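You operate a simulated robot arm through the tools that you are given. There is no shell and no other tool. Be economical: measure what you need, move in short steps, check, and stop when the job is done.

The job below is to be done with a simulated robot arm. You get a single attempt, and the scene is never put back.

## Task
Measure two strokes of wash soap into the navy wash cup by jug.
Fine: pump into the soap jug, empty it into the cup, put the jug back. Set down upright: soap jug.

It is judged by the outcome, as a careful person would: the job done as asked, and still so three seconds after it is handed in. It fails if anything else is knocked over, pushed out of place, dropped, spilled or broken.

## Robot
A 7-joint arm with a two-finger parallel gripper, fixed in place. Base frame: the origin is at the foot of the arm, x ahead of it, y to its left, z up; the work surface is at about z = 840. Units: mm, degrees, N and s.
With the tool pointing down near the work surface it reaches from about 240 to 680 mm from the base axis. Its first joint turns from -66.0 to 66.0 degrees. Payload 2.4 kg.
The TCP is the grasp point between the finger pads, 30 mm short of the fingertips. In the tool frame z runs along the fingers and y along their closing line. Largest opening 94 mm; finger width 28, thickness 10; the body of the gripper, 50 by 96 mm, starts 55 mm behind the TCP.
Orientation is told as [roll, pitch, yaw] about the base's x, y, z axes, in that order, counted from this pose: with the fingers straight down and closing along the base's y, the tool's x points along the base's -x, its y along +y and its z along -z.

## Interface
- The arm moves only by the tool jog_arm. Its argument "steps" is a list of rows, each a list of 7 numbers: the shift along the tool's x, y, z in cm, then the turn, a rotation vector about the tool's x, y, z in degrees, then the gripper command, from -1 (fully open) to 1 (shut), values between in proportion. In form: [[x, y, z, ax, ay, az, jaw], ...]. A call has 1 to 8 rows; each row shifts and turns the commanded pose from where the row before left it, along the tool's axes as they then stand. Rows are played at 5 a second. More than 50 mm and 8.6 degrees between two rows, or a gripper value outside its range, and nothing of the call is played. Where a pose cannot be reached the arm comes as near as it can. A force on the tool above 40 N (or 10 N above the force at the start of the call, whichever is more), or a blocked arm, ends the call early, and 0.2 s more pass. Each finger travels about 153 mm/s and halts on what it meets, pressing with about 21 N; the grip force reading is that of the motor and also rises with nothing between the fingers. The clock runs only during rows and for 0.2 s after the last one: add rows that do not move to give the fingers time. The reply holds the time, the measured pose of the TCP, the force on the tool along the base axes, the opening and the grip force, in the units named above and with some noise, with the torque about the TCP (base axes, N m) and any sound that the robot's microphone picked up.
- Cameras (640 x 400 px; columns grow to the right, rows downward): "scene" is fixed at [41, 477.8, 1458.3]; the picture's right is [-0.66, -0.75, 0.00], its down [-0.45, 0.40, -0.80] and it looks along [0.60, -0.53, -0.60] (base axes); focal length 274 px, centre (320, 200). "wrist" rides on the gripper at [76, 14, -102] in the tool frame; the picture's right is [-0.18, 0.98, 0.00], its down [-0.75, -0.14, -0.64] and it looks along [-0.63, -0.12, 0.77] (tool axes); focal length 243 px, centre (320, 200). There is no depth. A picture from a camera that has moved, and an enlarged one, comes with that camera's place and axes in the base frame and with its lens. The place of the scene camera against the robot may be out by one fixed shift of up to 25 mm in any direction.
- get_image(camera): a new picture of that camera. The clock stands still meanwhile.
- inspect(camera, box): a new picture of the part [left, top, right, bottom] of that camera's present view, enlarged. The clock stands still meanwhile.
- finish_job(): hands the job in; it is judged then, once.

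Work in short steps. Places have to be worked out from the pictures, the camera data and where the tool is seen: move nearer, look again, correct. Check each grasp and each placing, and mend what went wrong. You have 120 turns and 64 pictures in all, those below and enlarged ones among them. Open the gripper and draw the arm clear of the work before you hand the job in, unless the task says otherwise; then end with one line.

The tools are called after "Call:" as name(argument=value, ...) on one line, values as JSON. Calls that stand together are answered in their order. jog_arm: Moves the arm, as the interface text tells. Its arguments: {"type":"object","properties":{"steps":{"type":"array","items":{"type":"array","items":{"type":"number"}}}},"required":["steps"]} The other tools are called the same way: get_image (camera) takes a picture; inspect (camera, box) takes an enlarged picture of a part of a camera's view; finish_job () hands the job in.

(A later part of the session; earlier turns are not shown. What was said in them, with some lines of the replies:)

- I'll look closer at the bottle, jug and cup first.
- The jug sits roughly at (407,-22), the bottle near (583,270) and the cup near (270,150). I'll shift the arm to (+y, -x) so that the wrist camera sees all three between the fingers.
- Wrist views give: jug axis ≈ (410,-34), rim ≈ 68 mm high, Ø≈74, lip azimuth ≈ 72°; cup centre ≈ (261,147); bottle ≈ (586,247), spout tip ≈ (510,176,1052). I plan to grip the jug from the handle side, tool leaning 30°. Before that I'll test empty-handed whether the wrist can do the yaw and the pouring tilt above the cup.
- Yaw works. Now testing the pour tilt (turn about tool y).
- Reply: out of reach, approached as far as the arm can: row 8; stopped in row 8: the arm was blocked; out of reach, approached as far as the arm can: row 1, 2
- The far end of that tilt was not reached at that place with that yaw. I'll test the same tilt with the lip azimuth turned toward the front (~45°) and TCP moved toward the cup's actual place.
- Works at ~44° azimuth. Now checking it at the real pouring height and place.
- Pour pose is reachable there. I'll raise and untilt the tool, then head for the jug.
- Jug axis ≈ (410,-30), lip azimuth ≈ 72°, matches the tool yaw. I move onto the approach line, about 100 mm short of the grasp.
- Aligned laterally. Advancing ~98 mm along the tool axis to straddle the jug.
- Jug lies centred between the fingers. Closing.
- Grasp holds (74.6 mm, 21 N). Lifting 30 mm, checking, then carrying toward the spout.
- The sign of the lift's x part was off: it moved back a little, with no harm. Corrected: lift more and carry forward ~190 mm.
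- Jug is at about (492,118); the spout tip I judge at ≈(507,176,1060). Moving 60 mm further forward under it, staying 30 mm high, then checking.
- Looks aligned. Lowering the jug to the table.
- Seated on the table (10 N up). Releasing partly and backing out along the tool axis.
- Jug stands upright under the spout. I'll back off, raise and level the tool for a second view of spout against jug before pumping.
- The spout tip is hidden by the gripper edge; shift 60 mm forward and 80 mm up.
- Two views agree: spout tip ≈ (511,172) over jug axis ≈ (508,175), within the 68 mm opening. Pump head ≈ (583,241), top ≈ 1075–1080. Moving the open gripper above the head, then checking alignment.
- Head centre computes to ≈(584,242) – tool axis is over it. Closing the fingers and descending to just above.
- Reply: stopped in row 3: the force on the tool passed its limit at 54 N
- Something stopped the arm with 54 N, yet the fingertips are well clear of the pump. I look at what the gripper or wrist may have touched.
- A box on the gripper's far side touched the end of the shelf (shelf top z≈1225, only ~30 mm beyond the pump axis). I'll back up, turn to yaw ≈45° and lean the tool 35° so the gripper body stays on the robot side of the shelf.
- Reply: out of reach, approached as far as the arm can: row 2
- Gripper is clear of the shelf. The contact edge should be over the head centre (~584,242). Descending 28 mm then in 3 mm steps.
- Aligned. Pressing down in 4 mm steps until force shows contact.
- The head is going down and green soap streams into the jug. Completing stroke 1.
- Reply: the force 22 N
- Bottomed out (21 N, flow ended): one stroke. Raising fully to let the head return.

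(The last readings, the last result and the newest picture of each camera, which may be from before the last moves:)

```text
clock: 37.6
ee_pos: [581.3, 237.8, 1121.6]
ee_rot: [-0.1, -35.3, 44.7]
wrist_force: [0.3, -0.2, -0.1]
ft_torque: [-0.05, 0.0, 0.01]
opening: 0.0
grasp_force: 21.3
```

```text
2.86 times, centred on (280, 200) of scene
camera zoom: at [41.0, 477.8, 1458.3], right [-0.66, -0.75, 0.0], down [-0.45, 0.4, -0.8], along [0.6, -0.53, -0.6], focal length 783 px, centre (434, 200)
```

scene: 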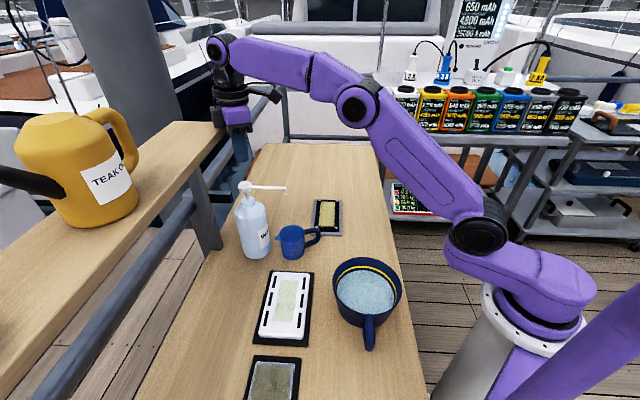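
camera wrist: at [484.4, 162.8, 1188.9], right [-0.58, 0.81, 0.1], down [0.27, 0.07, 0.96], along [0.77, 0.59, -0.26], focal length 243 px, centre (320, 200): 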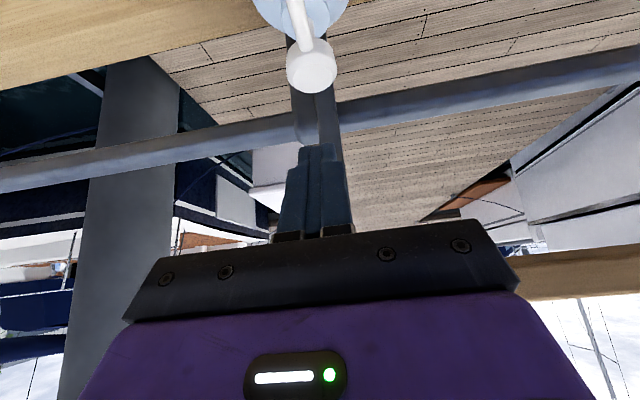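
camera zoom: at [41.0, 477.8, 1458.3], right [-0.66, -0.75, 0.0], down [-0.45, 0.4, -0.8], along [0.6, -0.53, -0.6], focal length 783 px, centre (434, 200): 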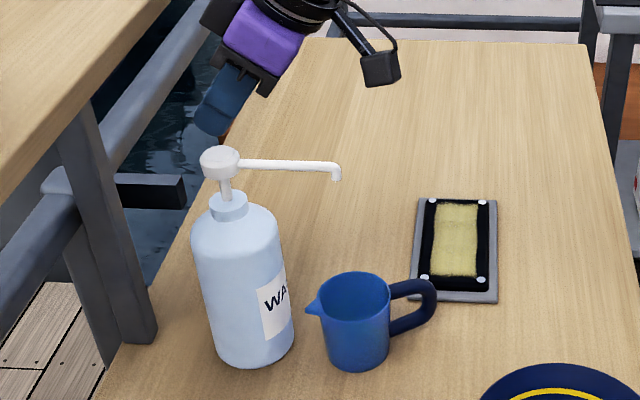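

The head is back up and the bottle hasn't moved. Second stroke the same way, down to the stop.

Call:
jog_arm(steps=[[0.4, 0, 0.57, 0, 0, 0, 1], [0.4, 0, 0.57, 0, 0, 0, 1], [0.23, 0, 0.327, 0, 0, 0, 1], [0.23, 0, 0.327, 0, 0, 0, 1], [0.23, 0, 0.327, 0, 0, 0, 1], [0.23, 0, 0.327, 0, 0, 0, 1], [0.23, 0, 0.327, 0, 0, 0, 1], [0, 0, 0, 0, 0, 0, 1]])

Call:
inspect(camera="scene", box=[200, 130, 360, 270])

```text
clock: 39.4
ee_pos: [581.2, 239.3, 1089.0]
ee_rot: [-0.3, -35.5, 44.6]
wrist_force: [-3.6, -1.9, 17.3]
ft_torque: [-0.01, 0.07, -0.03]
opening: 0.2
grasp_force: 21.1
```

```text
2.86 times, centred on (280, 200) of scene
camera zoom: at [40.5, 477.7, 1458.4], right [-0.66, -0.75, 0.0], down [-0.45, 0.4, -0.8], along [0.6, -0.53, -0.6], focal length 783 px, centre (434, 200)
```

zoom: 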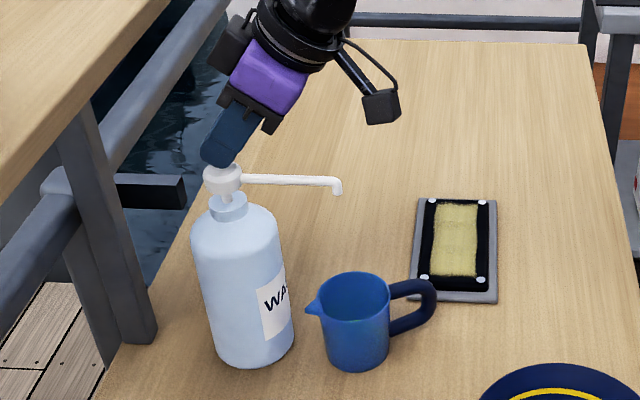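

Second stroke done. Rising straight up, then retreating backward above the spout.

Call:
jog_arm(steps=[[-0.5, 0, -0.7, 0, 0, 0, 1], [-0.8, 0, -1.1, 0, 0, 0, 1], [-1.7, 0, -2.4, 0, 0, 0, 1], [3.6, 0, -2.6, 0, 0, 0, 1], [3.6, 0, -2.6, 0, 0, 0, 1], [3.6, 0, -2.6, 0, 0, 0, 1], [3.6, 0, -2.6, 0, 0, 0, 1], [0, 0, 0, 0, 0, 0, 1]])

Call:
jog_arm(steps=[[0, 0, 0, 0, 0, 0, -0.5], [0, 0, 0, 0, 8, 0, -0.85], [0, 0, 0, 0, 8, 0, -0.85], [0, 0, 0, 0, 8, 0, -0.85], [0, 0, 0, 0, 8, 0, -0.85], [0, 0, 0, 0, 3, 0, -0.85], [0, 0, 0, 0, 0, -8, -0.85], [0, 0, 0, 0, 0, -8, -0.85]])

```text
clock: 41.2
ee_pos: [452.7, 113.9, 1141.7]
ee_rot: [0.0, -35.2, 44.6]
wrist_force: [0.9, 0.4, 0.4]
ft_torque: [-0.01, 0.03, 0.03]
opening: 0.0
grasp_force: 21.0
```

```text
clock: 43.0
ee_pos: [455.6, 113.1, 1139.6]
ee_rot: [-0.2, -0.2, 60.5]
wrist_force: [-0.2, 0.5, -0.3]
ft_torque: [0.0, 0.01, 0.01]
opening: 86.7
grasp_force: 0.1
```

Call:
jog_arm(steps=[[0, 0, 0, 0, 0, -6, -0.85], [0, 0, 0, 0, 0, -6, -0.85], [2.3, -1.6, 0, 0, 0, 0, -0.85], [2.3, -1.5, 0, 0, -7.4, 0, -0.85], [0, 0, 0, 0, -7.4, 0, -0.85], [0, 0, 0, 0, -7.4, 0, -0.85], [0, 0, 0, 0, -7.3, 0, -0.85], [0, 0, 0, 0, 0, 0, -0.85]])

Call:
get_image(camera="wrist")

```text
clock: 44.8
ee_pos: [470.4, 59.9, 1139.8]
ee_rot: [-0.1, -29.9, 72.7]
wrist_force: [-0.4, -0.1, 0.2]
ft_torque: [-0.02, -0.01, -0.03]
opening: 87.0
grasp_force: 0.1
```

```text
22 pictures are left
camera wrist: at [421.2, -47.7, 1190.8], right [-0.89, 0.45, 0.09], down [0.23, 0.28, 0.93], along [0.39, 0.85, -0.35], focal length 243 px, centre (320, 200)
```

wrist: 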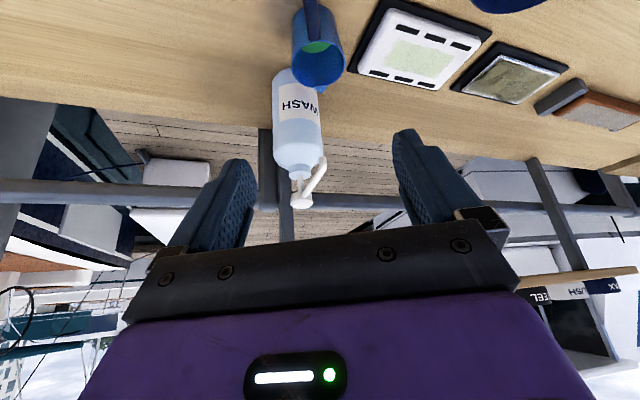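

Green soap is in the jug. Moving down to the same standoff as I left by, on the jug's approach line.

Call:
jog_arm(steps=[[0.82, 0, 4, 0, 0, 0, -0.85], [0.82, 0, 4, 0, 0, 0, -0.85], [0.83, 0, 4, 0, 0, 0, -0.85], [0, 0, 3.1, 0, 0.4, 0, -0.85], [0, 0, 0, 0, 0, 0, -0.85]])

```text
clock: 46.0
ee_pos: [487.6, 111.8, 996.1]
ee_rot: [-0.3, -29.3, 72.7]
wrist_force: [-0.1, 0.1, 0.7]
ft_torque: [0.01, 0.04, 0.04]
opening: 87.0
grasp_force: 0.1
```

Same pose as when I left the jug. Advancing 125 mm and closing.

Call:
jog_arm(steps=[[0, 0, 4, 0, 0, 0, -0.9], [0, 0, 4, 0, 0, 0, -0.9], [0, 0, 3, 0, 0, 0, -0.9], [0, 0, 1.4, 0, 0, 0, -0.9], [0, 0, 0, 0, 0, 0, -0.9]])

Call:
jog_arm(steps=[[0, 0, 0, 0, 0, 0, -0.3], [0, 0, 0, 0, 0, 0, 0.2], [0, 0, 0, 0, 0, 0, 1], [0, 0, 0, 0, 0, 0, 1]])

Call:
inspect(camera="scene", box=[230, 150, 370, 280])

```text
clock: 47.2
ee_pos: [505.8, 168.7, 888.6]
ee_rot: [-0.3, -29.2, 72.7]
wrist_force: [-0.4, -0.1, 0.0]
ft_torque: [0.0, 0.02, 0.02]
opening: 89.4
grasp_force: 0.0
```

```text
clock: 48.2
ee_pos: [505.1, 168.8, 888.6]
ee_rot: [-0.2, -29.4, 72.6]
wrist_force: [0.4, -0.1, -0.4]
ft_torque: [-0.01, -0.01, -0.03]
opening: 74.1
grasp_force: 20.9
```

```text
3.08 times, centred on (300, 215) of scene
camera zoom: at [41.0, 477.9, 1458.3], right [-0.66, -0.75, 0.0], down [-0.45, 0.4, -0.8], along [0.6, -0.53, -0.6], focal length 843 px, centre (382, 154)
```

zoom: 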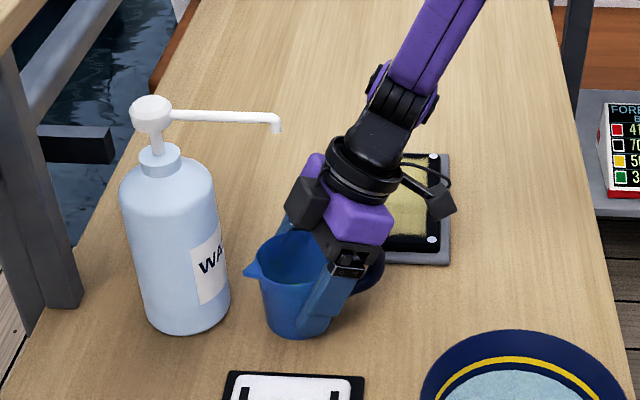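

Grip holds. Lifting 30 mm and backing out from under the spout.

Call:
jog_arm(steps=[[-0.5, 0, -0.87, 0, 0, 0, 1], [-0.98, 0, -1.74, 0, 0, 0, 1], [1.7, 0, -1.0, 0, 0, 0, 1], [2.6, 0, -1.5, 0, 0, 0, 1], [2.6, 0, -1.5, 0, 0, 0, 1], [2.6, 0, -1.5, 0, 0, 0, 1], [1.7, 0, -1.0, 0, 0, 0, 1], [0, 0, 0, 0, 0, 0, 1]])

```text
clock: 50.0
ee_pos: [465.5, 46.4, 921.2]
ee_rot: [-0.2, -29.3, 72.7]
wrist_force: [0.5, -0.1, 0.1]
ft_torque: [0.02, -0.02, 0.0]
opening: 74.1
grasp_force: 21.0
```

Next: raise to ~1050 and turn the lip toward azimuth ~44° while keeping the jug upright.

Call:
jog_arm(steps=[[-1.6, 0, -2.85, 0, 0, 0, 1], [-1.6, 0, -2.85, 0, 0, 0, 1], [-1.6, 0, -2.85, 0, 0, 0, 1], [-1.6, 0, -2.85, 0, 0, 0, 1], [0, 0, 0, 3.5, 0, 6.26, 1], [0, 0, 0, 3.5, 0, 6.26, 1], [0, 0, 0, 3.5, 0, 6.26, 1], [0, 0, 0, 3.5, 0, 6.26, 1]])

```text
clock: 51.8
ee_pos: [466.2, 46.6, 1050.7]
ee_rot: [-0.1, -29.5, 43.8]
wrist_force: [-0.4, -0.4, -0.7]
ft_torque: [-0.02, -0.05, -0.04]
opening: 74.1
grasp_force: 21.2
```

Call:
jog_arm(steps=[[1.0, 2.2, -0.57, 0, 0, 0, 1], [1.44, 3.07, -0.82, 0, 0, 0, 1], [1.44, 3.07, -0.82, 0, 0, 0, 1], [1.44, 3.07, -0.82, 0, 0, 0, 1], [1.0, 2.2, -0.57, 0, 0, 0, 1], [0.9, 1.7, -0.5, 0, 0, 0, 1], [0, 0, 0, 0, 0, 0, 1]])

Call:
inspect(camera="scene", box=[260, 150, 480, 370])

```text
clock: 53.4
ee_pos: [298.8, 98.8, 1050.5]
ee_rot: [-0.1, -29.5, 43.9]
wrist_force: [-0.5, -0.5, -1.0]
ft_torque: [-0.01, -0.05, 0.01]
opening: 73.7
grasp_force: 21.2
```

```text
1.82 times, centred on (370, 260) of scene
camera zoom: at [41.0, 477.8, 1458.3], right [-0.66, -0.75, 0.0], down [-0.45, 0.4, -0.8], along [0.6, -0.53, -0.6], focal length 498 px, centre (229, 91)
```

zoom: 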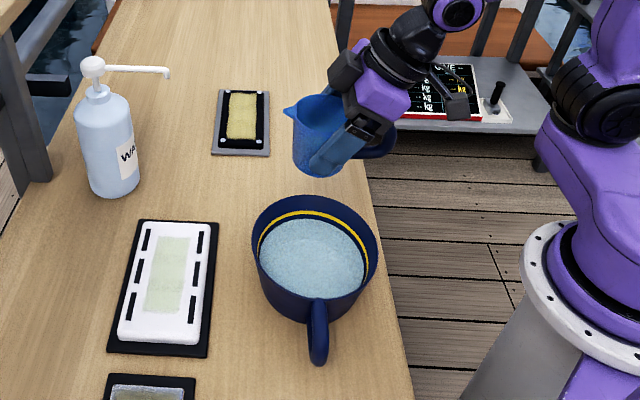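

Cup centre ≈ (255,147). Jug is held upright with soap. Tilting by ~30° (safe for the low fill), then shifting over the cup and down to z≈1015.

Call:
jog_arm(steps=[[0, 1, 0, 0, 7.4, 0, 1], [0, 1, 0, 0, 7.4, 0, 1], [0, 1, 0, 0, 7.4, 0, 1], [0, 1, 0, 0, 7.3, 0, 1], [0.6, 1.3, 1.7, 0, 0, 0, 1], [0.7, 1.2, 1.8, 0, 0, 0, 1], [0, 0, 0, 0, 0, 0, 1]])

Call:
inspect(camera="scene", box=[260, 150, 480, 370])

```text
clock: 55.0
ee_pos: [245.6, 136.2, 1016.6]
ee_rot: [0.0, 0.1, 43.8]
wrist_force: [0.3, 0.3, -0.6]
ft_torque: [0.05, 0.0, 0.02]
opening: 73.9
grasp_force: 21.0
```

```text
1.82 times, centred on (370, 260) of scene
camera zoom: at [41.0, 477.9, 1458.3], right [-0.66, -0.75, 0.0], down [-0.45, 0.4, -0.8], along [0.6, -0.53, -0.6], focal length 498 px, centre (229, 91)
```

zoom: 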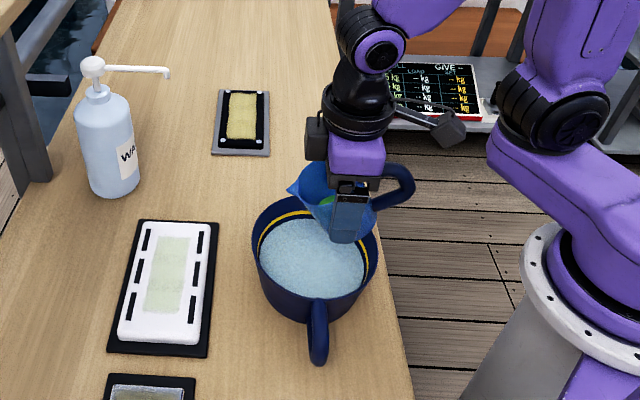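

Lip stays over the cup's inside through the whole tilt. Pouring slowly: 7 × 6°.

Call:
jog_arm(steps=[[0, 0, 0, 0, 5, 0, 1], [0, 0, 0, 0, 5, 0, 1], [0, 0, 0, 0, 5, 0, 1], [0, 0, 0, 0, 5, 0, 1], [0, 0, 0, 0, 5, 0, 1], [0, 0, 0, 0, 5, 0, 1], [0, 0, 0, 0, 5, 0, 1], [0, 0, 0, 0, 5, 0, 1]])

Call:
inspect(camera="scene", box=[260, 150, 480, 370])

```text
clock: 56.8
ee_pos: [245.6, 136.4, 1015.5]
ee_rot: [-0.2, 40.3, 43.8]
wrist_force: [0.4, 0.1, -1.3]
ft_torque: [0.0, 0.0, 0.03]
opening: 73.9
grasp_force: 21.1
```

```text
1.82 times, centred on (370, 260) of scene
camera zoom: at [41.0, 477.8, 1458.3], right [-0.66, -0.75, 0.0], down [-0.45, 0.4, -0.8], along [0.6, -0.53, -0.6], focal length 498 px, centre (229, 91)
```

zoom: 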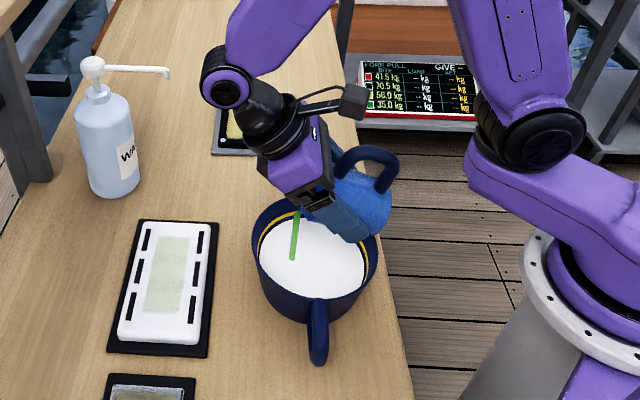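

The stream falls inside the cup. Continuing to tilt to ~115°.

Call:
jog_arm(steps=[[0, 0, 0, 0, 0, 0, 1], [0, 0, 0, 0, 6, 0, 1], [0, 0, 0, 0, 6, 0, 1], [0, 0, 0, 0, 6, 0, 1], [0, 0, 0, 0, 6, 0, 1], [0, 0, 0, 0, 6, 0, 1], [0, 0, 0, 0, 6, 0, 1], [0, 0, 0, 0, 6, 0, 1]])

Call:
inspect(camera="scene", box=[260, 150, 480, 370])

```text
clock: 58.6
ee_pos: [245.1, 136.9, 1017.2]
ee_rot: [-0.9, 82.1, 43.1]
wrist_force: [0.3, -0.7, -0.8]
ft_torque: [0.03, 0.02, -0.04]
opening: 73.9
grasp_force: 20.4
```

```text
1.82 times, centred on (370, 260) of scene
camera zoom: at [41.0, 477.8, 1458.3], right [-0.66, -0.75, 0.0], down [-0.45, 0.4, -0.8], along [0.6, -0.53, -0.6], focal length 498 px, centre (229, 91)
```

zoom: 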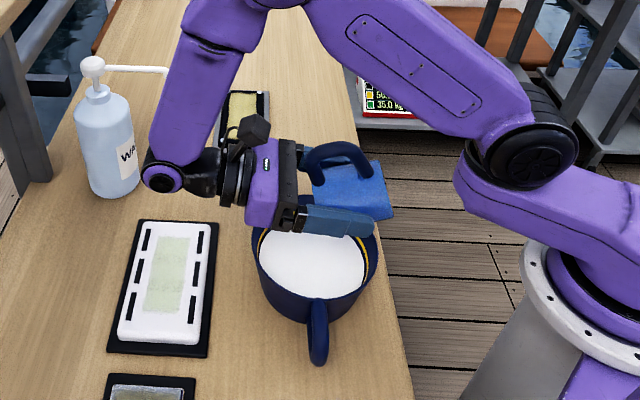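

Tilted ~112°, no stream visible. Holding ~3 s to drain fully, then tilting back.

Call:
jog_arm(steps=[[0, 0, 0, 0, 0, 0, 1], [0, 0, 0, 0, 0, 0, 1], [0, 0, 0, 0, 0, 0, 1], [0, 0, 0, 0, 0, 0, 1], [0, 0, 0, 0, 0, 0, 1], [0, 0, 0, 0, 0, 0, 1], [0, 0, 0, 0, 0, 0, 1], [0, 0, 0, 0, 0, 0, 1]])

Call:
jog_arm(steps=[[0, 0, 0, 0, 0, 0, 1], [0, 0, 0, 0, 0, 0, 1], [0, 0, 0, 0, 0, 0, 1], [0, 0, 0, 0, 0, 0, 1], [0, 0, 0, 0, -8.2, 0, 1], [0, 0, 0, 0, -8.2, 0, 1], [0, 0, 0, 0, -8.2, 0, 1], [0, 0, 0, 0, -8.2, 0, 1]])

Call:
jog_arm(steps=[[0, 0, 0, 0, -8.2, 0, 1], [0, 0, 0, 0, -8.2, 0, 1], [0, 0, 0, 0, -8.2, 0, 1], [0, 0, 0, 0, -8.2, 0, 1], [0, 0, 0, 0, -8.2, 0, 1], [0, 0, 0, 0, -8.2, 0, 1], [0, 0, 0, 0, 0, 0, 1]])

Call:
inspect(camera="scene", box=[260, 150, 480, 370])

```text
clock: 60.4
ee_pos: [244.7, 137.0, 1016.8]
ee_rot: [-1.1, 82.1, 42.7]
wrist_force: [-0.2, -0.7, -0.7]
ft_torque: [-0.02, 0.0, 0.0]
opening: 73.7
grasp_force: 21.2
```

```text
clock: 62.2
ee_pos: [245.5, 135.9, 1016.2]
ee_rot: [-0.2, 49.2, 43.7]
wrist_force: [-0.1, -0.1, -0.2]
ft_torque: [0.0, 0.0, 0.0]
opening: 73.5
grasp_force: 21.3
```

```text
clock: 63.8
ee_pos: [245.1, 136.5, 1016.5]
ee_rot: [-0.1, -0.1, 43.8]
wrist_force: [0.4, 0.4, -0.8]
ft_torque: [0.0, -0.04, 0.0]
opening: 73.9
grasp_force: 21.1
```

```text
1.82 times, centred on (370, 260) of scene
camera zoom: at [41.0, 477.8, 1458.3], right [-0.66, -0.75, 0.0], down [-0.45, 0.4, -0.8], along [0.6, -0.53, -0.6], focal length 498 px, centre (229, 91)
```

zoom: 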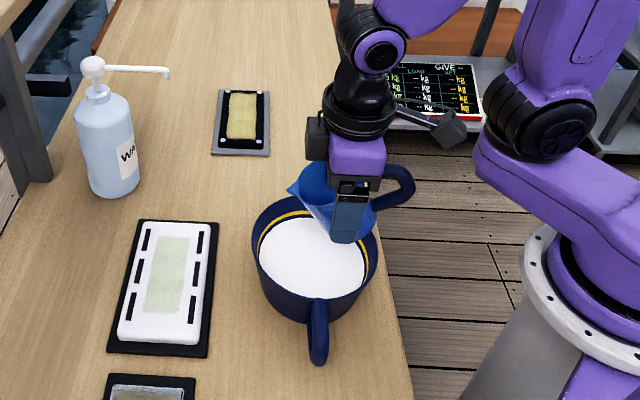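

Jug is empty, suds in the cup. Returning: leaving the cup sideways-up and bringing the jug upright.

Call:
jog_arm(steps=[[-0.7, -1.2, -1.8, 0, 0, 0, 1], [-0.6, -1.3, -1.7, 0, 0, 0, 1], [0, -1, 0, 0, -7.4, 0, 1], [0, -1, 0, 0, -7.4, 0, 1], [0, -1, 0, 0, -7.4, 0, 1], [0, -1, 0, 0, -7.2, 0, 1], [0, 0, 0, 0, 0, 0, 1]])

```text
clock: 65.4
ee_pos: [299.9, 99.6, 1051.5]
ee_rot: [-0.1, -29.5, 43.9]
wrist_force: [0.3, -0.3, -1.6]
ft_torque: [0.03, 0.02, 0.0]
opening: 73.9
grasp_force: 20.9
```

Call:
jog_arm(steps=[[0.26, -3.48, -0.14, 0, 0, 0, 1], [0.26, -3.48, -0.14, 0, 0, 0, 1], [0.26, -3.48, -0.14, 0, 0, 0, 1], [0.26, -3.48, -0.14, 0, 0, 0, 1], [0.26, -3.48, -0.14, -3.5, 0, -6.25, 1], [0, 0, 0, -3.5, 0, -6.25, 1], [0, 0, 0, -3.5, 0, -6.25, 1], [0, 0, 0, -3.5, 0, -6.25, 1]])

```text
clock: 67.2
ee_pos: [409.6, -36.7, 1051.9]
ee_rot: [-0.1, -29.2, 72.8]
wrist_force: [-0.7, 0.1, -1.3]
ft_torque: [0.0, 0.03, -0.01]
opening: 73.8
grasp_force: 20.6
```

Over the original place. Lowering 150 mm, then the last bit slowly.

Call:
jog_arm(steps=[[1.83, 0, 3.27, 0, 0, 0, 1], [1.83, 0, 3.27, 0, 0, 0, 1], [1.83, 0, 3.27, 0, 0, 0, 1], [1.83, 0, 3.27, 0, 0, 0, 1], [0, 0, 0, 0, 0, 0, 1]])

Call:
inspect(camera="scene", box=[320, 160, 440, 260])

```text
clock: 68.4
ee_pos: [408.9, -37.1, 901.9]
ee_rot: [-0.3, -29.2, 72.6]
wrist_force: [0.4, -0.1, -1.2]
ft_torque: [0.05, -0.01, -0.01]
opening: 73.3
grasp_force: 20.6
```

```text
4.00 times, centred on (380, 210) of scene
camera zoom: at [41.0, 477.8, 1458.3], right [-0.66, -0.75, 0.0], down [-0.45, 0.4, -0.8], along [0.6, -0.53, -0.6], focal length 1096 px, centre (80, 160)
```

zoom: 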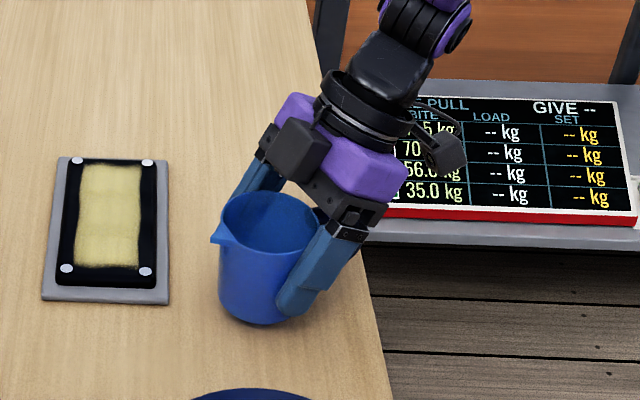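

Call:
jog_arm(steps=[[0.15, 0, 0.6, 0, 0, 0, 1], [0.3, 0, 0.52, 0, 0, 0, 1], [0.05, 0, 0.09, 0, 0, 0, 1], [0.05, 0, 0.09, 0, 0, 0, 1], [0, 0, 0, 0, 0, 0, 1]])

```text
clock: 69.6
ee_pos: [410.9, -36.3, 888.4]
ee_rot: [-0.3, -29.3, 72.7]
wrist_force: [3.3, -1.4, 12.4]
ft_torque: [0.21, 0.06, 0.03]
opening: 73.4
grasp_force: 21.0
```

Seated on the table (12 N). Releasing, then backing out along the tool axis.

Call:
jog_arm(steps=[[-0.03, 0, -0.05, 0, 0, 0, 1], [0, 0, 0, 0, 0, 0, -0.85], [0, 0, 0, 0, 0, 0, -0.85], [0, 0, 0, 0, 0, 0, -0.9]])

Call:
jog_arm(steps=[[0, 0, -1.5, 0, 0, 0, -0.9], [0, 0, -3, 0, 0, 0, -0.9], [0, 0, -4, 0, 0, 0, -0.9], [0, 0, -4, 0, 0, 0, -0.9], [0, 0, -4, 0, 0, 0, -0.9], [0, 0, -4, 0, 0, 0, -0.9], [0, 0, 0, 0, 0, 0, -0.9]])

Call:
get_image(camera="scene")

Call:
get_image(camera="wrist")

```text
clock: 70.6
ee_pos: [410.1, -36.0, 888.0]
ee_rot: [-0.1, -29.2, 72.6]
wrist_force: [-0.3, -0.8, 0.0]
ft_torque: [0.03, -0.04, 0.03]
opening: 89.5
grasp_force: 0.1
```

```text
clock: 72.2
ee_pos: [379.4, -130.2, 1066.9]
ee_rot: [-0.1, -29.2, 72.6]
wrist_force: [0.8, 0.7, -0.6]
ft_torque: [0.01, 0.0, 0.02]
opening: 89.3
grasp_force: 0.1
```

```text
14 pictures are left
```

scene: 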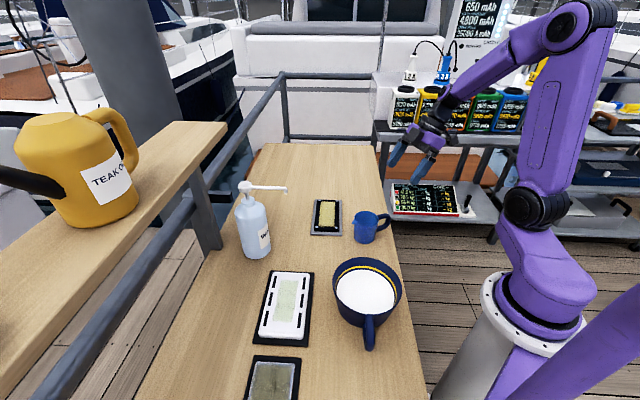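

```text
13 pictures are left
camera wrist: at [331.0, -237.8, 1119.1], right [-0.89, 0.45, 0.09], down [0.24, 0.29, 0.93], along [0.39, 0.85, -0.36], focal length 243 px, centre (320, 200)
```

wrist: 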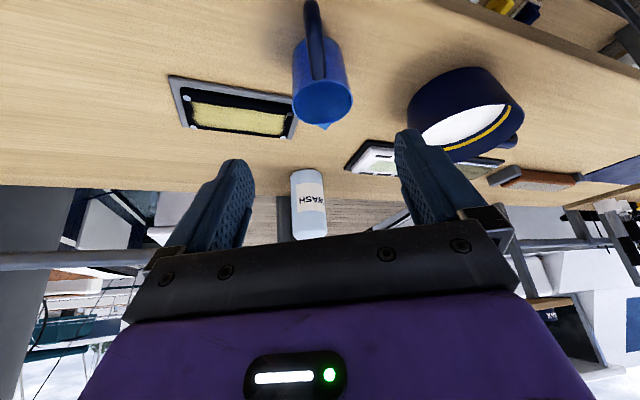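

The jug stands upright at its original place. The soap is in the cup, nothing else has moved, and the gripper is open and clear.

Call:
finish_job()

```text
The job is handed in.
```

I pumped two full strokes of soap into the jug and emptied it into the navy wash cup. I then set the jug back upright in its original place. Before pumping, the gripper bumped the end of the shelf once; nothing there appears to have moved.
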